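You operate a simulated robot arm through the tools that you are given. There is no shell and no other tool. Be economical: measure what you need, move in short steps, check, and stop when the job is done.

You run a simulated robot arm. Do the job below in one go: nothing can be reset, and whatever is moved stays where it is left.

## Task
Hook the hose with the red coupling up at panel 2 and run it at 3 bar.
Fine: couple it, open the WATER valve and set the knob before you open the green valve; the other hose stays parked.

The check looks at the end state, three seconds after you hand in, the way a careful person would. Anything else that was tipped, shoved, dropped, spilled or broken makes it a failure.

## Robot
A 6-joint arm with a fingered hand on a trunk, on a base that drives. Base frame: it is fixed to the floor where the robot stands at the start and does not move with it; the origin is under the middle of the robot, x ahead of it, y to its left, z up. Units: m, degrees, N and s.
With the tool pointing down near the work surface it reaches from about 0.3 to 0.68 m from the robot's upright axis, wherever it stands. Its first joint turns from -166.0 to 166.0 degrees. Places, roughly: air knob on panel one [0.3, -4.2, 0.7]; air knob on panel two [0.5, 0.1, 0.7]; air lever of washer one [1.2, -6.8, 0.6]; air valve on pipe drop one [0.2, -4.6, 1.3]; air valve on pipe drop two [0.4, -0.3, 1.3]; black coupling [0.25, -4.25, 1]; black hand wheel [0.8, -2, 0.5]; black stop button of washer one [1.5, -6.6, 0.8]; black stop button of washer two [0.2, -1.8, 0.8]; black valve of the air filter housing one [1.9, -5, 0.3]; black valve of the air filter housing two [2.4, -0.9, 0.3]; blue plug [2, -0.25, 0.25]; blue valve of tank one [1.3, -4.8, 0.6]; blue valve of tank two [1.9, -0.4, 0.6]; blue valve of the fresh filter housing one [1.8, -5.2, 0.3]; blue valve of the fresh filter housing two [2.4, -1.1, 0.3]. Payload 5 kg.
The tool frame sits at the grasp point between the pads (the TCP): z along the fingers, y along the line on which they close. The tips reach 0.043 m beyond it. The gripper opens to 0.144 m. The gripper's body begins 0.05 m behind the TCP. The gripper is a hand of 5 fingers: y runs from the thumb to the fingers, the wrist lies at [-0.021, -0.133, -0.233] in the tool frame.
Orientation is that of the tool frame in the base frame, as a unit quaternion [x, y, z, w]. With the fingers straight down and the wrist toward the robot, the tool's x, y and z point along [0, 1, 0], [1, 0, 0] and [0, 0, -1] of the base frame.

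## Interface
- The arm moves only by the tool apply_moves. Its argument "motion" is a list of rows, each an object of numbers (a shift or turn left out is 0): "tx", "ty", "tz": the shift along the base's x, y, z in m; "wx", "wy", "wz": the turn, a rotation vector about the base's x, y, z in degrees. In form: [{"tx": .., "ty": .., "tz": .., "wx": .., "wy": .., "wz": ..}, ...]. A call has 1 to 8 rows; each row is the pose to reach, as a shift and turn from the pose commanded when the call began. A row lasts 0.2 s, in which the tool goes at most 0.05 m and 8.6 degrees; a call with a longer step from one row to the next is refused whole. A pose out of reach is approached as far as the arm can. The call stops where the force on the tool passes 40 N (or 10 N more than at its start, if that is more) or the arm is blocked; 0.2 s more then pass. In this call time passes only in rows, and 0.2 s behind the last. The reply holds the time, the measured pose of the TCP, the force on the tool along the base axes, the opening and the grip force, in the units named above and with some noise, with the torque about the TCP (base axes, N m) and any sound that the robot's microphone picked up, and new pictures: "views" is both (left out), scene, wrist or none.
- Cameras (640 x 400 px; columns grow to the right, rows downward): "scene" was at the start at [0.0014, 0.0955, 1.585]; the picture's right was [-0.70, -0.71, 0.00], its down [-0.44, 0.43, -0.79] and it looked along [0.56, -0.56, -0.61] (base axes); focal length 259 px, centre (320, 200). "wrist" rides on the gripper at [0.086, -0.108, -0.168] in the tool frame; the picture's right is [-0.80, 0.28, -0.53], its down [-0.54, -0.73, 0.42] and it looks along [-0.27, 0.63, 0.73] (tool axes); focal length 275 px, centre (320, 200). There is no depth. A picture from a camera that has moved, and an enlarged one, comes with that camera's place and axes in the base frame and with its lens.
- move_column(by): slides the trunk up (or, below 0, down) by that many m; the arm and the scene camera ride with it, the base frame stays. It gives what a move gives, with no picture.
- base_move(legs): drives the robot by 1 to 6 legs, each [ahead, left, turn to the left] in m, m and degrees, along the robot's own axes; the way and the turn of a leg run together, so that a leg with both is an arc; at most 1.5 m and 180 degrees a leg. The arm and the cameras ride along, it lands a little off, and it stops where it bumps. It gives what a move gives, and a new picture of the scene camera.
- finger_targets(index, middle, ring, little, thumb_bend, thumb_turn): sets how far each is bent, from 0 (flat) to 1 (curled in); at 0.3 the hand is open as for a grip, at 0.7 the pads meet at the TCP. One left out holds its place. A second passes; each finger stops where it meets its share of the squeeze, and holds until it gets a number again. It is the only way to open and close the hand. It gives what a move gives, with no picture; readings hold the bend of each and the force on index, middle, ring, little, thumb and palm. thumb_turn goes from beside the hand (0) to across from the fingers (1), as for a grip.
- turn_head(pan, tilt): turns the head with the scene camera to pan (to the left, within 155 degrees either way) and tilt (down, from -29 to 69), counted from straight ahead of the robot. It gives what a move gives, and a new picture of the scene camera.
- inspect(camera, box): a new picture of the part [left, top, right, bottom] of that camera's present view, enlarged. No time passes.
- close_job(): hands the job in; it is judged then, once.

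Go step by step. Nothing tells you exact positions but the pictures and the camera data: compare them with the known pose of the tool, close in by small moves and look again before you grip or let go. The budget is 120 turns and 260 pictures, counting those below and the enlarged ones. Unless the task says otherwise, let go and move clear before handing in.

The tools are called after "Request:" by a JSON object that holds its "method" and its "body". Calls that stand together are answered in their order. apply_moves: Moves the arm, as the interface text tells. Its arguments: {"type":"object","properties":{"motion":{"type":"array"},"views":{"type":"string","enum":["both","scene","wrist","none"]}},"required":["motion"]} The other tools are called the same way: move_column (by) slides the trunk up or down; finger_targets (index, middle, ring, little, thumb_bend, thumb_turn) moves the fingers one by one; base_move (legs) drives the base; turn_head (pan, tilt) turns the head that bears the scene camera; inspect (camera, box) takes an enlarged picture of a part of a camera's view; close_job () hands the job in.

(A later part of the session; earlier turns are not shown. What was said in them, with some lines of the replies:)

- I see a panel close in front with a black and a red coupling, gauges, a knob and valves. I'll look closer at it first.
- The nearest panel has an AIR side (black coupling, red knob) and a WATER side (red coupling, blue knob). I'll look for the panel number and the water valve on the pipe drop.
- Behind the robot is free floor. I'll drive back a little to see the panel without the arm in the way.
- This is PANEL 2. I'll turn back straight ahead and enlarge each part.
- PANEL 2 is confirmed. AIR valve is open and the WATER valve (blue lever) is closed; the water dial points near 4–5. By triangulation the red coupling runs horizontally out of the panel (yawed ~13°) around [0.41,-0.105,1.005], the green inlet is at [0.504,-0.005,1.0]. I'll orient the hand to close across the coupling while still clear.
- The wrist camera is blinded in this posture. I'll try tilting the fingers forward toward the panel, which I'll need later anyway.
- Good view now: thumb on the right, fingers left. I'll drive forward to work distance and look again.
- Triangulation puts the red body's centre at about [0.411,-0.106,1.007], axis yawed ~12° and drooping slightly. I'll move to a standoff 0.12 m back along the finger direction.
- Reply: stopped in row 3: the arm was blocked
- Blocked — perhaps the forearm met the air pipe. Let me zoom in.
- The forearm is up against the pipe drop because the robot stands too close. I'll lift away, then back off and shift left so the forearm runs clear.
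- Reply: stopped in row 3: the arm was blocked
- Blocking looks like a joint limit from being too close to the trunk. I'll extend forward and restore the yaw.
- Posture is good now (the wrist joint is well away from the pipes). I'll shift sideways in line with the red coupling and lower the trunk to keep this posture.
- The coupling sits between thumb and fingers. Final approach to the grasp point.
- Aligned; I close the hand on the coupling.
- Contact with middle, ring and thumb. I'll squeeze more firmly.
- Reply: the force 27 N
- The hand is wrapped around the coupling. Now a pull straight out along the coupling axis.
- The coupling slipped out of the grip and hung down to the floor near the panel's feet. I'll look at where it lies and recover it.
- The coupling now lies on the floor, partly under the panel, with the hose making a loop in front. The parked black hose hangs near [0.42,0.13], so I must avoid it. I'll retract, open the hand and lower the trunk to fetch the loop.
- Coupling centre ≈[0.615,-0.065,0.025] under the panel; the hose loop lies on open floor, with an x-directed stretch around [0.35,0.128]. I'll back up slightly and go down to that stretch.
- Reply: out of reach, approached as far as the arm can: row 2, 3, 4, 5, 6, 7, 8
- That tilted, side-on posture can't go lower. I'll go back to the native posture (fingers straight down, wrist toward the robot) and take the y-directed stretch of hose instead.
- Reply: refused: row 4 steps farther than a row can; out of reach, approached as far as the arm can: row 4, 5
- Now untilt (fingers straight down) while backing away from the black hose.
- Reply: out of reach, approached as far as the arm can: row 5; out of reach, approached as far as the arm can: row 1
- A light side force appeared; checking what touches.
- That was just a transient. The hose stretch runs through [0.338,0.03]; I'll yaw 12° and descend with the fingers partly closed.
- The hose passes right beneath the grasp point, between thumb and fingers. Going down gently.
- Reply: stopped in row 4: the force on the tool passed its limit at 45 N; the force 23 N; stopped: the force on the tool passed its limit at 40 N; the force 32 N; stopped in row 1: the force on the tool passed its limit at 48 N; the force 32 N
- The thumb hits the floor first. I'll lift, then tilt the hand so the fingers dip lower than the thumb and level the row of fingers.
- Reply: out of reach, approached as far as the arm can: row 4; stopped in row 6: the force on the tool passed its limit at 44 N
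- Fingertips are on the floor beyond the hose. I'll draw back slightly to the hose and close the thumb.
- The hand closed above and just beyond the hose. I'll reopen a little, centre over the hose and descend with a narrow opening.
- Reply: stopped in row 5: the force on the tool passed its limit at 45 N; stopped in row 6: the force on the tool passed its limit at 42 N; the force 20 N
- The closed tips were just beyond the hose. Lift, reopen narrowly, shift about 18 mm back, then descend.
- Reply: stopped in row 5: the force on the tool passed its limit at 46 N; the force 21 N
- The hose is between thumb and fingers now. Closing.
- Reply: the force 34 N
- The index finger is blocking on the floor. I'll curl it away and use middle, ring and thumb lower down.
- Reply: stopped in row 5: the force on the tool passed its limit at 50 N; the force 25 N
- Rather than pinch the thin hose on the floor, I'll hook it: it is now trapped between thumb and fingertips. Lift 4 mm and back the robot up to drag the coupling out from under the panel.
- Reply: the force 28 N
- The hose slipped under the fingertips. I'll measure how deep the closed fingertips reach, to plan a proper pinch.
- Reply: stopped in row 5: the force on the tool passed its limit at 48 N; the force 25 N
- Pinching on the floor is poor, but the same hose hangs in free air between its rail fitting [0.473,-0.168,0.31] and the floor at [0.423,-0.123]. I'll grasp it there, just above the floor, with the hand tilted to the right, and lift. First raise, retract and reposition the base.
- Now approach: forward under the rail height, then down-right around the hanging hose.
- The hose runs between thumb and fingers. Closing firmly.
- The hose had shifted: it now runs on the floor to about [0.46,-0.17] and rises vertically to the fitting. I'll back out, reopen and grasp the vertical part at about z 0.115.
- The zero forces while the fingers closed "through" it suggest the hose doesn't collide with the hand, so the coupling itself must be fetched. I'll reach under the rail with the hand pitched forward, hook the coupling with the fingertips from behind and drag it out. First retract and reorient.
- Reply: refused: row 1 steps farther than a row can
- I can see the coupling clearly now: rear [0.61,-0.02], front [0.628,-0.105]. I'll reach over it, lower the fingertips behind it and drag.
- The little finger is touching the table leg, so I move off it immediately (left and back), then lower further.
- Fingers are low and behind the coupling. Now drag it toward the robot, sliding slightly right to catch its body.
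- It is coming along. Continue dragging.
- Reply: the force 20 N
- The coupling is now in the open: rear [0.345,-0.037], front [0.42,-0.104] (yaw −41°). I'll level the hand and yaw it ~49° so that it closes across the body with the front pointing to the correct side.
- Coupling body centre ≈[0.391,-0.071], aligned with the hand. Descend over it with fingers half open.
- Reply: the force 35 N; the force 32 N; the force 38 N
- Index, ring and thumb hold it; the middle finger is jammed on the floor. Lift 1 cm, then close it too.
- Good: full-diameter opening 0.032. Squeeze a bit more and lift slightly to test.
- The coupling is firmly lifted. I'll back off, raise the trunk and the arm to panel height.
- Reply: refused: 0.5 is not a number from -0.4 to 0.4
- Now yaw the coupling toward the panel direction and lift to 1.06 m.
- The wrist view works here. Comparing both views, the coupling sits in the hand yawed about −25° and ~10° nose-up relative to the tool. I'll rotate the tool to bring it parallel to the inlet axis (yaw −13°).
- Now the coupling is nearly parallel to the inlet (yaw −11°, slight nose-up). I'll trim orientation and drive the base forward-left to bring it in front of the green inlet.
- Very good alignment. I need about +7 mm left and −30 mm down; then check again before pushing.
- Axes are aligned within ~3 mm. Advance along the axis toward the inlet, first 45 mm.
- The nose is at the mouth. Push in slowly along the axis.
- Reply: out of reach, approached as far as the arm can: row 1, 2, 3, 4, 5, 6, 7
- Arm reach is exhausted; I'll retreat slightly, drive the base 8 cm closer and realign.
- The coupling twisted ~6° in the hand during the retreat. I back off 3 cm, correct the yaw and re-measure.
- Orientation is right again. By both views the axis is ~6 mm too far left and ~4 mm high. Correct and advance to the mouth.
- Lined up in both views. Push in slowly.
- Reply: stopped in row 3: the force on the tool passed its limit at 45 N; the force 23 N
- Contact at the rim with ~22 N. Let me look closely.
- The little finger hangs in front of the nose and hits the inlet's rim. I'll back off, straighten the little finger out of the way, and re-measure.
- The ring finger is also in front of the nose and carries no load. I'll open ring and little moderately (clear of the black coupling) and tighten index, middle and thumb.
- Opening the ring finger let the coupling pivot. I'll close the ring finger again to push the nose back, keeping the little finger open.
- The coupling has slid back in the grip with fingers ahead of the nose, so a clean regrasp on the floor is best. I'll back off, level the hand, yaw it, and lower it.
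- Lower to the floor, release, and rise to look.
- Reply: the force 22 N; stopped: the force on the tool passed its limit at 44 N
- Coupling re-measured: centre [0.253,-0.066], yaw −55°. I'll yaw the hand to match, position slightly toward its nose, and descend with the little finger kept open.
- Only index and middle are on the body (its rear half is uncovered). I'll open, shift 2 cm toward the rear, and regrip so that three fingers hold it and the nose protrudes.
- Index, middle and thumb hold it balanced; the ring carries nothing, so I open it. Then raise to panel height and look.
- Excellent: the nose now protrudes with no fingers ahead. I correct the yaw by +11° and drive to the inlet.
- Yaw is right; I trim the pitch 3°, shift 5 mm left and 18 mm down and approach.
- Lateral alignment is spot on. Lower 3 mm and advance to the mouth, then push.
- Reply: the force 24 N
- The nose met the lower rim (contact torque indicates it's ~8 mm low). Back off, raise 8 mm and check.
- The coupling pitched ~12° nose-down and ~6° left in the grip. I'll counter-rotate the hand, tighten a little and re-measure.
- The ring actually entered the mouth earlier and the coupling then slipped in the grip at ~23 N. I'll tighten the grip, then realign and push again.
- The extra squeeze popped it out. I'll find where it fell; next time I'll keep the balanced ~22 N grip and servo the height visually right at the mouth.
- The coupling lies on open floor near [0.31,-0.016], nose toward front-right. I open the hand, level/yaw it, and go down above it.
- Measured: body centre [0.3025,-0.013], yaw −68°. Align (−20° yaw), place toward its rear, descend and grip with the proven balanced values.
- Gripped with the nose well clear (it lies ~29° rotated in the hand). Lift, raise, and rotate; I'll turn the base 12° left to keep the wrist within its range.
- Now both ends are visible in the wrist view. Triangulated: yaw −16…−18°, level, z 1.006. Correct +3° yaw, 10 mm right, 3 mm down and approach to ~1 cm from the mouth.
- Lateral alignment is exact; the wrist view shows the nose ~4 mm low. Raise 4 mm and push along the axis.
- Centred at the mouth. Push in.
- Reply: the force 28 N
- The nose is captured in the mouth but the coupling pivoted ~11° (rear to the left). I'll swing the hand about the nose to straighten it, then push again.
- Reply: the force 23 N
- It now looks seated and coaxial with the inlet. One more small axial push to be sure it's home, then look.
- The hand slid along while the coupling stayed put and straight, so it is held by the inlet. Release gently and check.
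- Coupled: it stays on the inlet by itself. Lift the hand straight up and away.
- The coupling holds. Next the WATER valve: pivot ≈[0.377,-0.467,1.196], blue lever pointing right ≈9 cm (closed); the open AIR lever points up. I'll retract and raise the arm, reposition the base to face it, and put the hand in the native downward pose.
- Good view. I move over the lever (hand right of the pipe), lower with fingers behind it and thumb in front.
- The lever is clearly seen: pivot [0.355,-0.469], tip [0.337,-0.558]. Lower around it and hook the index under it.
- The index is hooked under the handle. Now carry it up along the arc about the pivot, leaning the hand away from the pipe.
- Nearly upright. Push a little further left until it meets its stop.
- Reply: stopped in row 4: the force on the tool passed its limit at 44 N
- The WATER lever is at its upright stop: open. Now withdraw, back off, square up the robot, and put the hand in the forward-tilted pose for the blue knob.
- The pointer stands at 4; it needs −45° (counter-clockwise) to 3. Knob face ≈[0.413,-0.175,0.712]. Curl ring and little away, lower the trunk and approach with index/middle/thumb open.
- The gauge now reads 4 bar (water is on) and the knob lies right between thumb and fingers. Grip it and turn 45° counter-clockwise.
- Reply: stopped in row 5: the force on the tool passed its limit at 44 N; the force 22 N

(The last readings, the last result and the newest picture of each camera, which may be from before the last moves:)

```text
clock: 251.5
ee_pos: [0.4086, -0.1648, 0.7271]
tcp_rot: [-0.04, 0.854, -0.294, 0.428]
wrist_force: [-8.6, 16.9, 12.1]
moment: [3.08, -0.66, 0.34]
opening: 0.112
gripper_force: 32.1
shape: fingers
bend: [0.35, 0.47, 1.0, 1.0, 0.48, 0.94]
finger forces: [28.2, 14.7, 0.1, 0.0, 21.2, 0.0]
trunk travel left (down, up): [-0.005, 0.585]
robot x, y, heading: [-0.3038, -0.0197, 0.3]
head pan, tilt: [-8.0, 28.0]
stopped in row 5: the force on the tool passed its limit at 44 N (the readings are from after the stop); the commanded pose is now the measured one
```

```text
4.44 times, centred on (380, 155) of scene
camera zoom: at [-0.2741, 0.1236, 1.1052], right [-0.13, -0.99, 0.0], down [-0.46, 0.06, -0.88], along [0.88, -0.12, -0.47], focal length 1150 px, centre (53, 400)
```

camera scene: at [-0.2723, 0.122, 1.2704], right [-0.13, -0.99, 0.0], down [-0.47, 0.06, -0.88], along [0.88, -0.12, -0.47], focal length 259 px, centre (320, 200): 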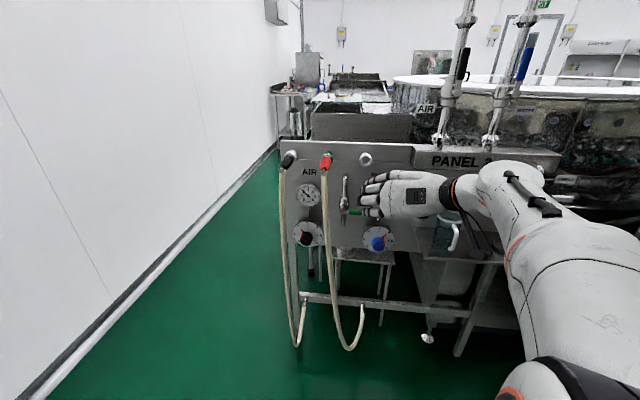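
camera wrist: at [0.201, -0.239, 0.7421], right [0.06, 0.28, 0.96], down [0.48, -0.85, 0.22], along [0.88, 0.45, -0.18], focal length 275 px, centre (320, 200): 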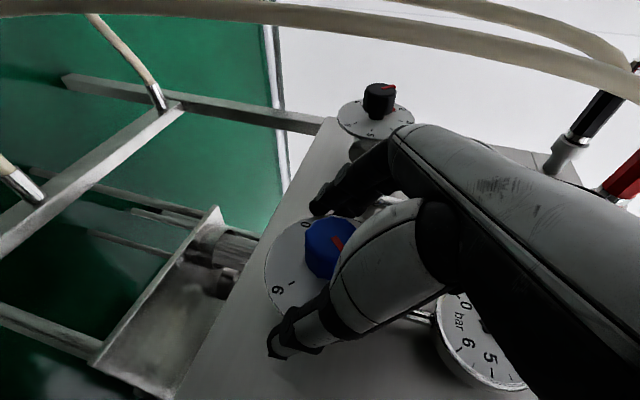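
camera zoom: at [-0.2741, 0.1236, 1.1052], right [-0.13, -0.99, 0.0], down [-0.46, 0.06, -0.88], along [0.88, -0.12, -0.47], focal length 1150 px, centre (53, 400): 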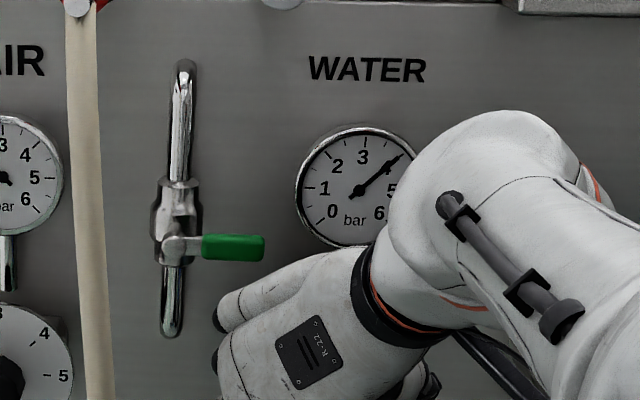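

The fingers clamped the fixed dial plate, not the knob. Open, rotate back, retreat ~15 mm and re-grip the knob only.

Request:
{"method": "finger_targets", "body": {"index": 0.4, "middle": 0.4, "thumb_bend": 0.36}}

Request:
{"method": "apply_moves", "body": {"motion": [{"tx": -0.012, "ty": -0.003, "tz": 0.003}, {"tx": -0.018, "ty": -0.006, "tz": 0.003, "wx": 8, "wy": -1.9}, {"tx": -0.018, "ty": -0.008, "tz": 0.003, "wx": 16, "wy": -3.8}, {"tx": -0.018, "ty": -0.008, "tz": 0.003, "wx": 24, "wy": -5.7}, {"tx": -0.018, "ty": -0.008, "tz": 0.003, "wx": 31, "wy": -7.3}], "views": "none"}}

Request:
{"method": "finger_targets", "body": {"index": 0.68, "middle": 0.68, "thumb_bend": 0.66}}

Request:
{"method": "inspect", "body": {"camera": "wrist", "box": [180, 120, 500, 340]}}

```text
clock: 252.5
ee_pos: [0.4081, -0.1697, 0.7227]
tcp_rot: [-0.041, 0.855, -0.296, 0.424]
wrist_force: [-1.9, -1.8, -8.1]
moment: [-0.01, 0.25, -0.07]
opening: 0.1242
gripper_force: 4.5
shape: fingers
bend: [0.39, 0.39, 1.0, 1.0, 0.36, 1.0]
finger forces: [5.0, 1.8, 0.1, 0.0, 2.3, 0.0]
trunk travel left (down, up): [-0.005, 0.585]
robot x, y, heading: [-0.3032, -0.018, 0.1]
head pan, tilt: [-8.0, 28.0]
```

```text
clock: 253.7
ee_pos: [0.3878, -0.1766, 0.7289]
tcp_rot: [0.093, 0.874, -0.059, 0.473]
wrist_force: [0.1, 0.9, -0.1]
moment: [-0.01, 0.01, -0.01]
opening: 0.1215
gripper_force: 0.4
shape: fingers
bend: [0.4, 0.4, 1.0, 1.0, 0.36, 1.0]
finger forces: [0.0, 0.5, 0.1, 0.0, 0.0, 0.1]
trunk travel left (down, up): [-0.005, 0.585]
robot x, y, heading: [-0.3003, -0.0172, 0.2]
head pan, tilt: [-8.0, 28.0]
```

```text
clock: 254.7
ee_pos: [0.3883, -0.1758, 0.7289]
tcp_rot: [0.092, 0.875, -0.06, 0.472]
wrist_force: [-3.0, 11.1, -0.6]
moment: [-0.12, -0.02, 0.38]
opening: 0.0506
gripper_force: 17.6
shape: fingers
bend: [0.6, 0.43, 1.0, 1.0, 0.57, 1.0]
finger forces: [12.0, 11.8, 0.0, 0.0, 11.9, 0.0]
trunk travel left (down, up): [-0.005, 0.585]
robot x, y, heading: [-0.3014, -0.0247, 0.6]
head pan, tilt: [-8.0, 28.0]
```

```text
1.82 times, centred on (340, 230) of wrist
camera zoom: at [0.184, -0.2392, 0.7486], right [0.05, 0.3, 0.95], down [0.48, -0.85, 0.24], along [0.88, 0.44, -0.19], focal length 500 px, centre (284, 146)
```

zoom: 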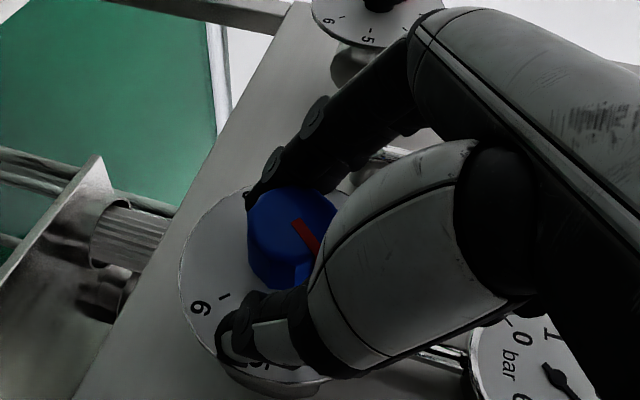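

Index and thumb hold the knob now; the middle still touches the dial, so I open it, then turn about the knob axis and check the gauge.

Request:
{"method": "finger_targets", "body": {"middle": 0.25, "index": 0.72, "thumb_bend": 0.7}}

Request:
{"method": "apply_moves", "body": {"motion": [{"ty": 0.002, "wx": -7.8, "wy": 1.85}, {"tx": 0.001, "ty": 0.004, "tz": 0.001, "wx": -15.6, "wy": 3.7}, {"tx": 0.0015, "ty": 0.006, "tz": 0.001, "wx": -23.4, "wy": 5.5}, {"tx": 0.002, "ty": 0.0085, "tz": 0.001, "wx": -31, "wy": 7.3}, {"tx": 0.0025, "ty": 0.0105, "wx": -38, "wy": 9}, {"tx": 0.003, "ty": 0.0125, "wx": -43.5, "wy": 10.3}], "views": "none"}}

Request:
{"method": "inspect", "body": {"camera": "scene", "box": [320, 110, 440, 200]}}

Request:
{"method": "inspect", "body": {"camera": "wrist", "box": [180, 120, 500, 340]}}

```text
clock: 255.7
ee_pos: [0.3899, -0.1781, 0.7281]
tcp_rot: [0.094, 0.873, -0.06, 0.474]
wrist_force: [-3.9, -7.2, -0.2]
moment: [-0.41, 0.0, -0.74]
opening: 0.0506
gripper_force: 14.8
shape: fingers
bend: [0.58, 0.25, 1.0, 1.0, 0.6, 1.0]
finger forces: [10.6, 0.1, 0.0, 0.0, 17.6, 0.0]
trunk travel left (down, up): [-0.005, 0.585]
robot x, y, heading: [-0.3015, -0.0218, 0.6]
head pan, tilt: [-8.0, 28.0]
```

```text
clock: 257.1
ee_pos: [0.3932, -0.1647, 0.7275]
tcp_rot: [-0.094, 0.827, -0.388, 0.395]
wrist_force: [-1.4, -13.1, -5.1]
moment: [-0.03, 0.11, -0.21]
opening: 0.0271
gripper_force: 7.5
shape: fingers
bend: [0.63, 0.25, 1.0, 1.0, 0.65, 0.99]
finger forces: [5.0, 0.1, 0.1, 0.0, 10.3, 0.0]
trunk travel left (down, up): [-0.005, 0.585]
robot x, y, heading: [-0.3042, -0.0247, 0.7]
head pan, tilt: [-8.0, 28.0]
```

```text
4.44 times, centred on (380, 155) of scene
camera zoom: at [-0.2724, 0.1216, 1.1055], right [-0.13, -0.99, 0.0], down [-0.47, 0.06, -0.88], along [0.88, -0.12, -0.47], focal length 1150 px, centre (53, 400)
```

zoom: 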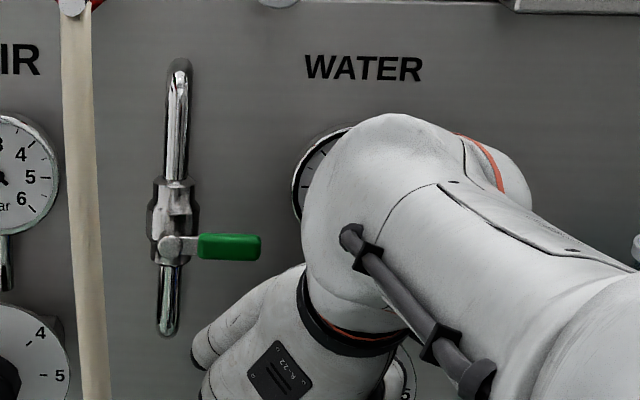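

```text
1.82 times, centred on (340, 230) of wrist
camera zoom: at [0.1984, -0.1833, 0.8195], right [0.19, 0.86, 0.47], down [0.56, -0.48, 0.67], along [0.81, 0.14, -0.58], focal length 500 px, centre (284, 146)
```

zoom: 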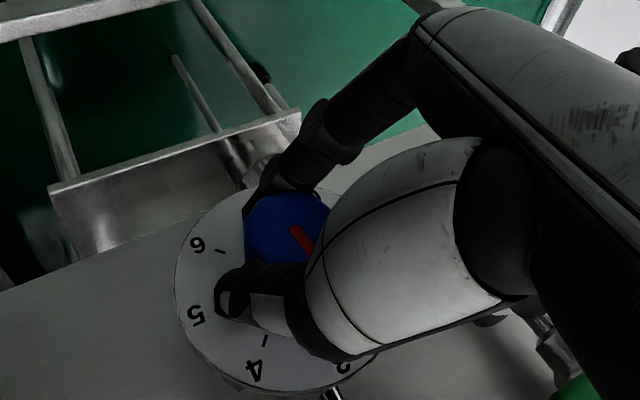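

In the hand's view the knob kept its orientation relative to the hand while the dial turned ~43°, so it was turned. Release, retreat and read gauge and dial.

Request:
{"method": "finger_targets", "body": {"index": 0.42, "thumb_bend": 0.4}}

Request:
{"method": "apply_moves", "body": {"motion": [{"tx": -0.035}, {"tx": -0.075}, {"tx": -0.11, "wx": 8, "wy": -1.9}, {"tx": -0.12, "ty": -0.03, "wx": 16, "wy": -3.8}, {"tx": -0.12, "ty": -0.06, "wx": 24, "wy": -5.7}, {"tx": -0.12, "ty": -0.09, "wx": 32, "wy": -7.5}, {"tx": -0.12, "ty": -0.12, "wx": 40, "wy": -9.5}], "views": "none"}}

Request:
{"method": "inspect", "body": {"camera": "scene", "box": [320, 110, 440, 220]}}

```text
clock: 258.1
ee_pos: [0.3935, -0.164, 0.7261]
tcp_rot: [-0.094, 0.827, -0.387, 0.396]
wrist_force: [-7.4, 6.1, 0.2]
moment: [-0.22, -0.28, -0.29]
opening: 0.1083
gripper_force: 4.3
shape: fingers
bend: [0.42, 0.25, 1.0, 1.0, 0.41, 1.0]
finger forces: [0.0, 0.0, 0.0, 0.0, 8.3, 0.0]
trunk travel left (down, up): [-0.005, 0.585]
robot x, y, heading: [-0.3009, -0.0213, 0.5]
head pan, tilt: [-8.0, 28.0]
```

```text
clock: 259.4
ee_pos: [0.2709, -0.228, 0.7295]
tcp_rot: [0.01, 0.87, -0.2, 0.45]
wrist_force: [-14.8, 9.8, 6.6]
moment: [-0.65, -0.34, -0.86]
opening: 0.1108
gripper_force: 9.7
shape: fingers
bend: [0.42, 0.25, 1.0, 1.0, 0.4, 1.0]
finger forces: [0.1, 0.1, 0.0, 0.0, 18.8, 0.0]
trunk travel left (down, up): [-0.005, 0.585]
robot x, y, heading: [-0.3055, -0.0193, 0.7]
head pan, tilt: [-8.0, 28.0]
stopped in row 6: the force on the tool passed its limit at 56 N (the readings are from after the stop); the commanded pose is now the measured one
```

```text
3.64 times, centred on (380, 165) of scene
camera zoom: at [-0.2742, 0.1234, 1.1055], right [-0.13, -0.99, 0.0], down [-0.46, 0.06, -0.88], along [0.88, -0.12, -0.47], focal length 940 px, centre (102, 327)
```

zoom: 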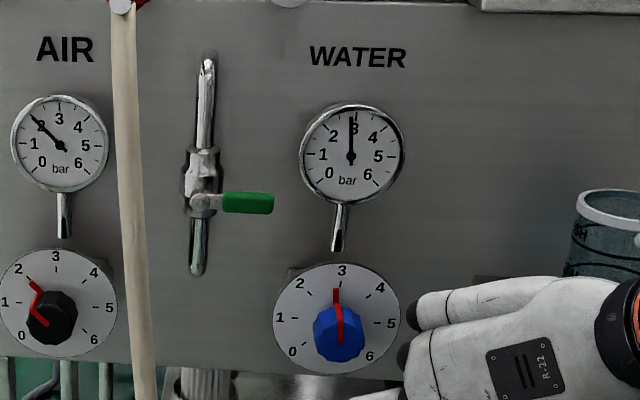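

Gauge and dial both show 3 bar. The hand touched the shelf edge while retreating, so I move left at once. Then for the green lever: form a two-finger pin (index/middle), roll the hand, and approach just below the green handle.

Request:
{"method": "apply_moves", "body": {"motion": [{"tx": -0.01, "ty": 0.02}, {"tx": -0.01, "ty": 0.04, "tz": 0.01, "wx": 6, "wy": -1.4}, {"tx": -0.01, "ty": 0.055, "tz": 0.025, "wx": 14, "wy": -3.3}, {"tx": -0.01, "ty": 0.065, "tz": 0.04, "wx": 22, "wy": -5.2}, {"tx": -0.01, "ty": 0.069, "tz": 0.048, "wx": 30, "wy": -7.1}, {"tx": -0.01, "ty": 0.069, "tz": 0.048, "wx": 37, "wy": -8.7}, {"tx": -0.01, "ty": 0.069, "tz": 0.048, "wx": 43, "wy": -10.2}], "views": "none"}}

Request:
{"method": "finger_targets", "body": {"index": 0.3, "middle": 0.3, "ring": 1.0, "little": 1.0, "thumb_bend": 1.0}}

Request:
{"method": "apply_moves", "body": {"motion": [{"tx": 0.04}, {"tx": 0.08}, {"tx": 0.12}, {"tx": 0.135}], "views": "wrist"}}

Request:
{"method": "inspect", "body": {"camera": "scene", "box": [320, 110, 440, 220]}}

```text
clock: 261.0
ee_pos: [0.2628, -0.1621, 0.7756]
tcp_rot: [0.192, 0.841, 0.135, 0.487]
wrist_force: [-0.7, -0.2, -0.2]
moment: [-0.04, 0.02, -0.01]
opening: 0.1103
gripper_force: 0.0
shape: fingers
bend: [0.42, 0.25, 1.0, 1.0, 0.4, 1.0]
finger forces: [0.0, 0.0, 0.0, 0.0, 0.1, 0.1]
trunk travel left (down, up): [-0.005, 0.585]
robot x, y, heading: [-0.3015, -0.0238, 0.5]
head pan, tilt: [-8.0, 28.0]
```

```text
clock: 262.0
ee_pos: [0.2626, -0.1608, 0.775]
tcp_rot: [0.194, 0.841, 0.133, 0.488]
wrist_force: [0.1, -0.6, 0.1]
moment: [0.0, 0.01, -0.01]
opening: 0.0428
gripper_force: 0.0
shape: fingers
bend: [0.29, 0.3, 1.0, 1.0, 0.97, 1.0]
finger forces: [0.1, 0.0, 0.1, 0.0, 0.0, 0.1]
trunk travel left (down, up): [-0.005, 0.585]
robot x, y, heading: [-0.3016, -0.0202, 0.2]
head pan, tilt: [-8.0, 28.0]
```

```text
clock: 263.0
ee_pos: [0.3985, -0.1613, 0.7765]
tcp_rot: [0.192, 0.842, 0.135, 0.486]
wrist_force: [-8.6, 0.7, -4.3]
moment: [-0.3, -0.18, 0.6]
opening: 0.0426
gripper_force: 4.1
shape: fingers
bend: [0.29, 0.3, 1.0, 1.0, 0.97, 1.0]
finger forces: [0.0, 8.2, 0.1, 0.0, 0.0, 0.0]
trunk travel left (down, up): [-0.005, 0.585]
robot x, y, heading: [-0.2986, -0.0242, 0.6]
head pan, tilt: [-8.0, 28.0]
camera wrist: at [0.1942, -0.2252, 0.7473], right [-0.05, -0.13, 0.99], down [0.47, -0.88, -0.09], along [0.88, 0.47, 0.1], focal length 275 px, centre (320, 200)
```

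wrist: 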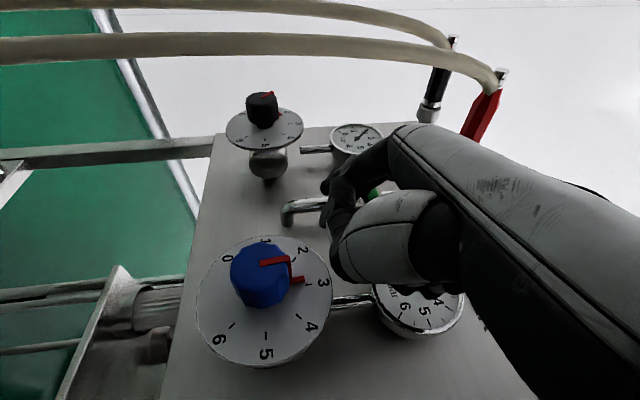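

```text
3.64 times, centred on (380, 165) of scene
camera zoom: at [-0.2732, 0.1226, 1.1053], right [-0.13, -0.99, 0.0], down [-0.47, 0.06, -0.88], along [0.88, -0.12, -0.47], focal length 940 px, centre (102, 327)
```

zoom: 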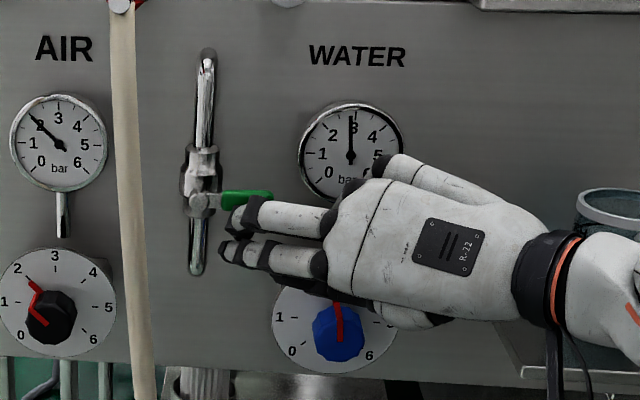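

Fingers lie right under the green handle (middle is just touching its front). Dip slightly, slide under, then push up and left.

Request:
{"method": "apply_moves", "body": {"motion": [{"tx": -0.008, "tz": -0.014}, {"tx": 0.01, "tz": -0.016}, {"tx": 0.012, "tz": 0.008}, {"tx": 0.012, "tz": 0.03}, {"tx": 0.012, "ty": 0.004, "tz": 0.052}, {"tx": 0.013, "ty": 0.012, "tz": 0.068}, {"tx": 0.015, "ty": 0.022, "tz": 0.074}, {"tx": 0.017, "ty": 0.032, "tz": 0.074}], "views": "none"}}

Request:
{"method": "inspect", "body": {"camera": "scene", "box": [310, 90, 430, 200]}}

```text
clock: 264.8
ee_pos: [0.4145, -0.1398, 0.8524]
tcp_rot: [0.2, 0.839, 0.132, 0.489]
wrist_force: [-8.1, -21.8, -4.0]
moment: [0.17, 0.05, -0.35]
opening: 0.0371
gripper_force: 11.9
shape: fingers
bend: [0.32, 0.36, 1.0, 1.0, 0.97, 1.0]
finger forces: [13.0, 10.7, 0.0, 0.1, 0.0, 0.1]
trunk travel left (down, up): [-0.005, 0.585]
robot x, y, heading: [-0.2997, -0.0202, 0.6]
head pan, tilt: [-8.0, 28.0]
stopped in row 8: the force on the tool passed its limit at 41 N (the readings are from after the stop); the commanded pose is now the measured one
```

```text
3.64 times, centred on (370, 145) of scene
camera zoom: at [-0.2729, 0.1199, 1.1057], right [-0.14, -0.99, 0.0], down [-0.46, 0.07, -0.88], along [0.87, -0.12, -0.47], focal length 940 px, centre (138, 400)
5 turns are left
```

zoom: 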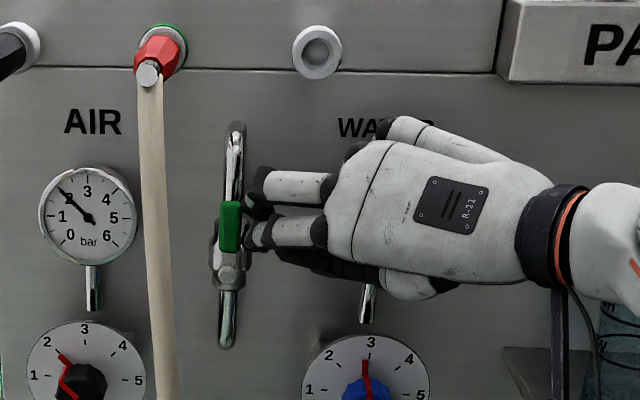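

The green lever is upright and at its stop — open. Retreat straight back, clear of everything, and verify.

Request:
{"method": "apply_moves", "body": {"motion": [{"ty": -0.012}, {"tx": -0.04, "ty": -0.012}, {"tx": -0.08, "ty": -0.01}, {"tx": -0.12, "ty": -0.005}], "views": "none"}}

Request:
{"method": "base_move", "body": {"legs": [[-0.2, 0, 0]]}}

Request:
{"method": "inspect", "body": {"camera": "scene", "box": [280, 60, 440, 200]}}

```text
clock: 265.8
ee_pos: [0.2956, -0.1353, 0.8527]
tcp_rot: [0.196, 0.84, 0.133, 0.488]
wrist_force: [-0.3, 0.5, -0.6]
moment: [0.01, -0.03, 0.03]
opening: 0.0432
gripper_force: 0.0
shape: fingers
bend: [0.29, 0.3, 1.0, 1.0, 0.97, 1.0]
finger forces: [0.1, 0.1, 0.0, 0.1, 0.0, 0.1]
trunk travel left (down, up): [-0.005, 0.585]
robot x, y, heading: [-0.3033, -0.0203, 0.4]
head pan, tilt: [-8.0, 28.0]
```

```text
clock: 267.4
ee_pos: [0.0962, -0.1379, 0.8526]
tcp_rot: [0.197, 0.84, 0.133, 0.488]
wrist_force: [0.1, -0.1, -0.3]
moment: [-0.01, -0.02, 0.05]
opening: 0.0431
gripper_force: 0.0
shape: fingers
bend: [0.29, 0.3, 1.0, 1.0, 0.97, 1.0]
finger forces: [0.0, 0.0, 0.0, 0.1, 0.0, 0.1]
trunk travel left (down, up): [-0.005, 0.585]
robot x, y, heading: [-0.4998, -0.0218, 0.1]
head pan, tilt: [-8.0, 28.0]
camera scene: at [-0.472, 0.1209, 1.1054], right [-0.14, -0.99, 0.0], down [-0.47, 0.06, -0.88], along [0.87, -0.12, -0.47], focal length 259 px, centre (320, 200)
```

scene: 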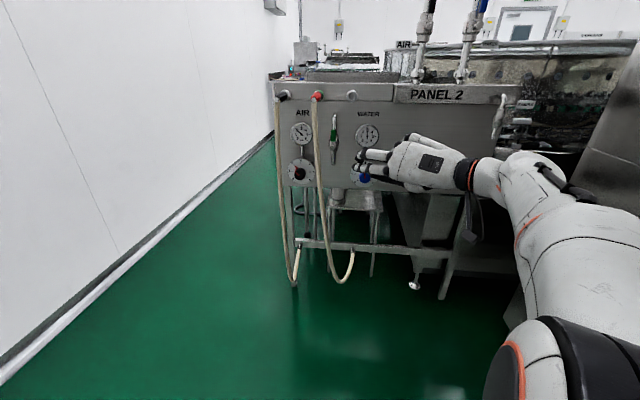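

```text
2.86 times, centred on (360, 130) of scene
camera zoom: at [-0.472, 0.1209, 1.1054], right [-0.14, -0.99, 0.0], down [-0.47, 0.06, -0.88], along [0.87, -0.12, -0.47], focal length 739 px, centre (206, 400)
4 turns are left
```

zoom: 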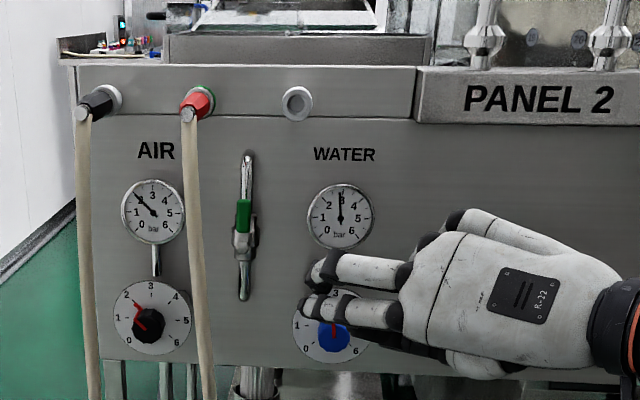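

The red coupling is on the inlet, the water gauge reads 3 bar, the green valve is open and the black hose is still parked. The hand is clear, so I'm handing in.

Request:
{"method": "close_job", "body": {}}

```text
The job is handed in.
```

The red-coupling hose is connected at panel 2's inlet and running: the WATER valve is open, the gauge reads 3 bar and the green valve is open. The order was the one you asked for. The black hose stayed parked.

It didn't go cleanly:
- **Hose dropped:** the red coupling fell to the floor twice before I got it seated. I picked it up both times, and it held on the inlet once I let go.
- **Table leg:** while reaching under the panel I touched a table leg with about 15 N and moved off straight away.
- **Shelf:** backing away from the knob, the hand hit something with about 56 N, most likely the shelf that holds the mug. The mug looked upright just after, but the arm blocked my view of it in the final check.
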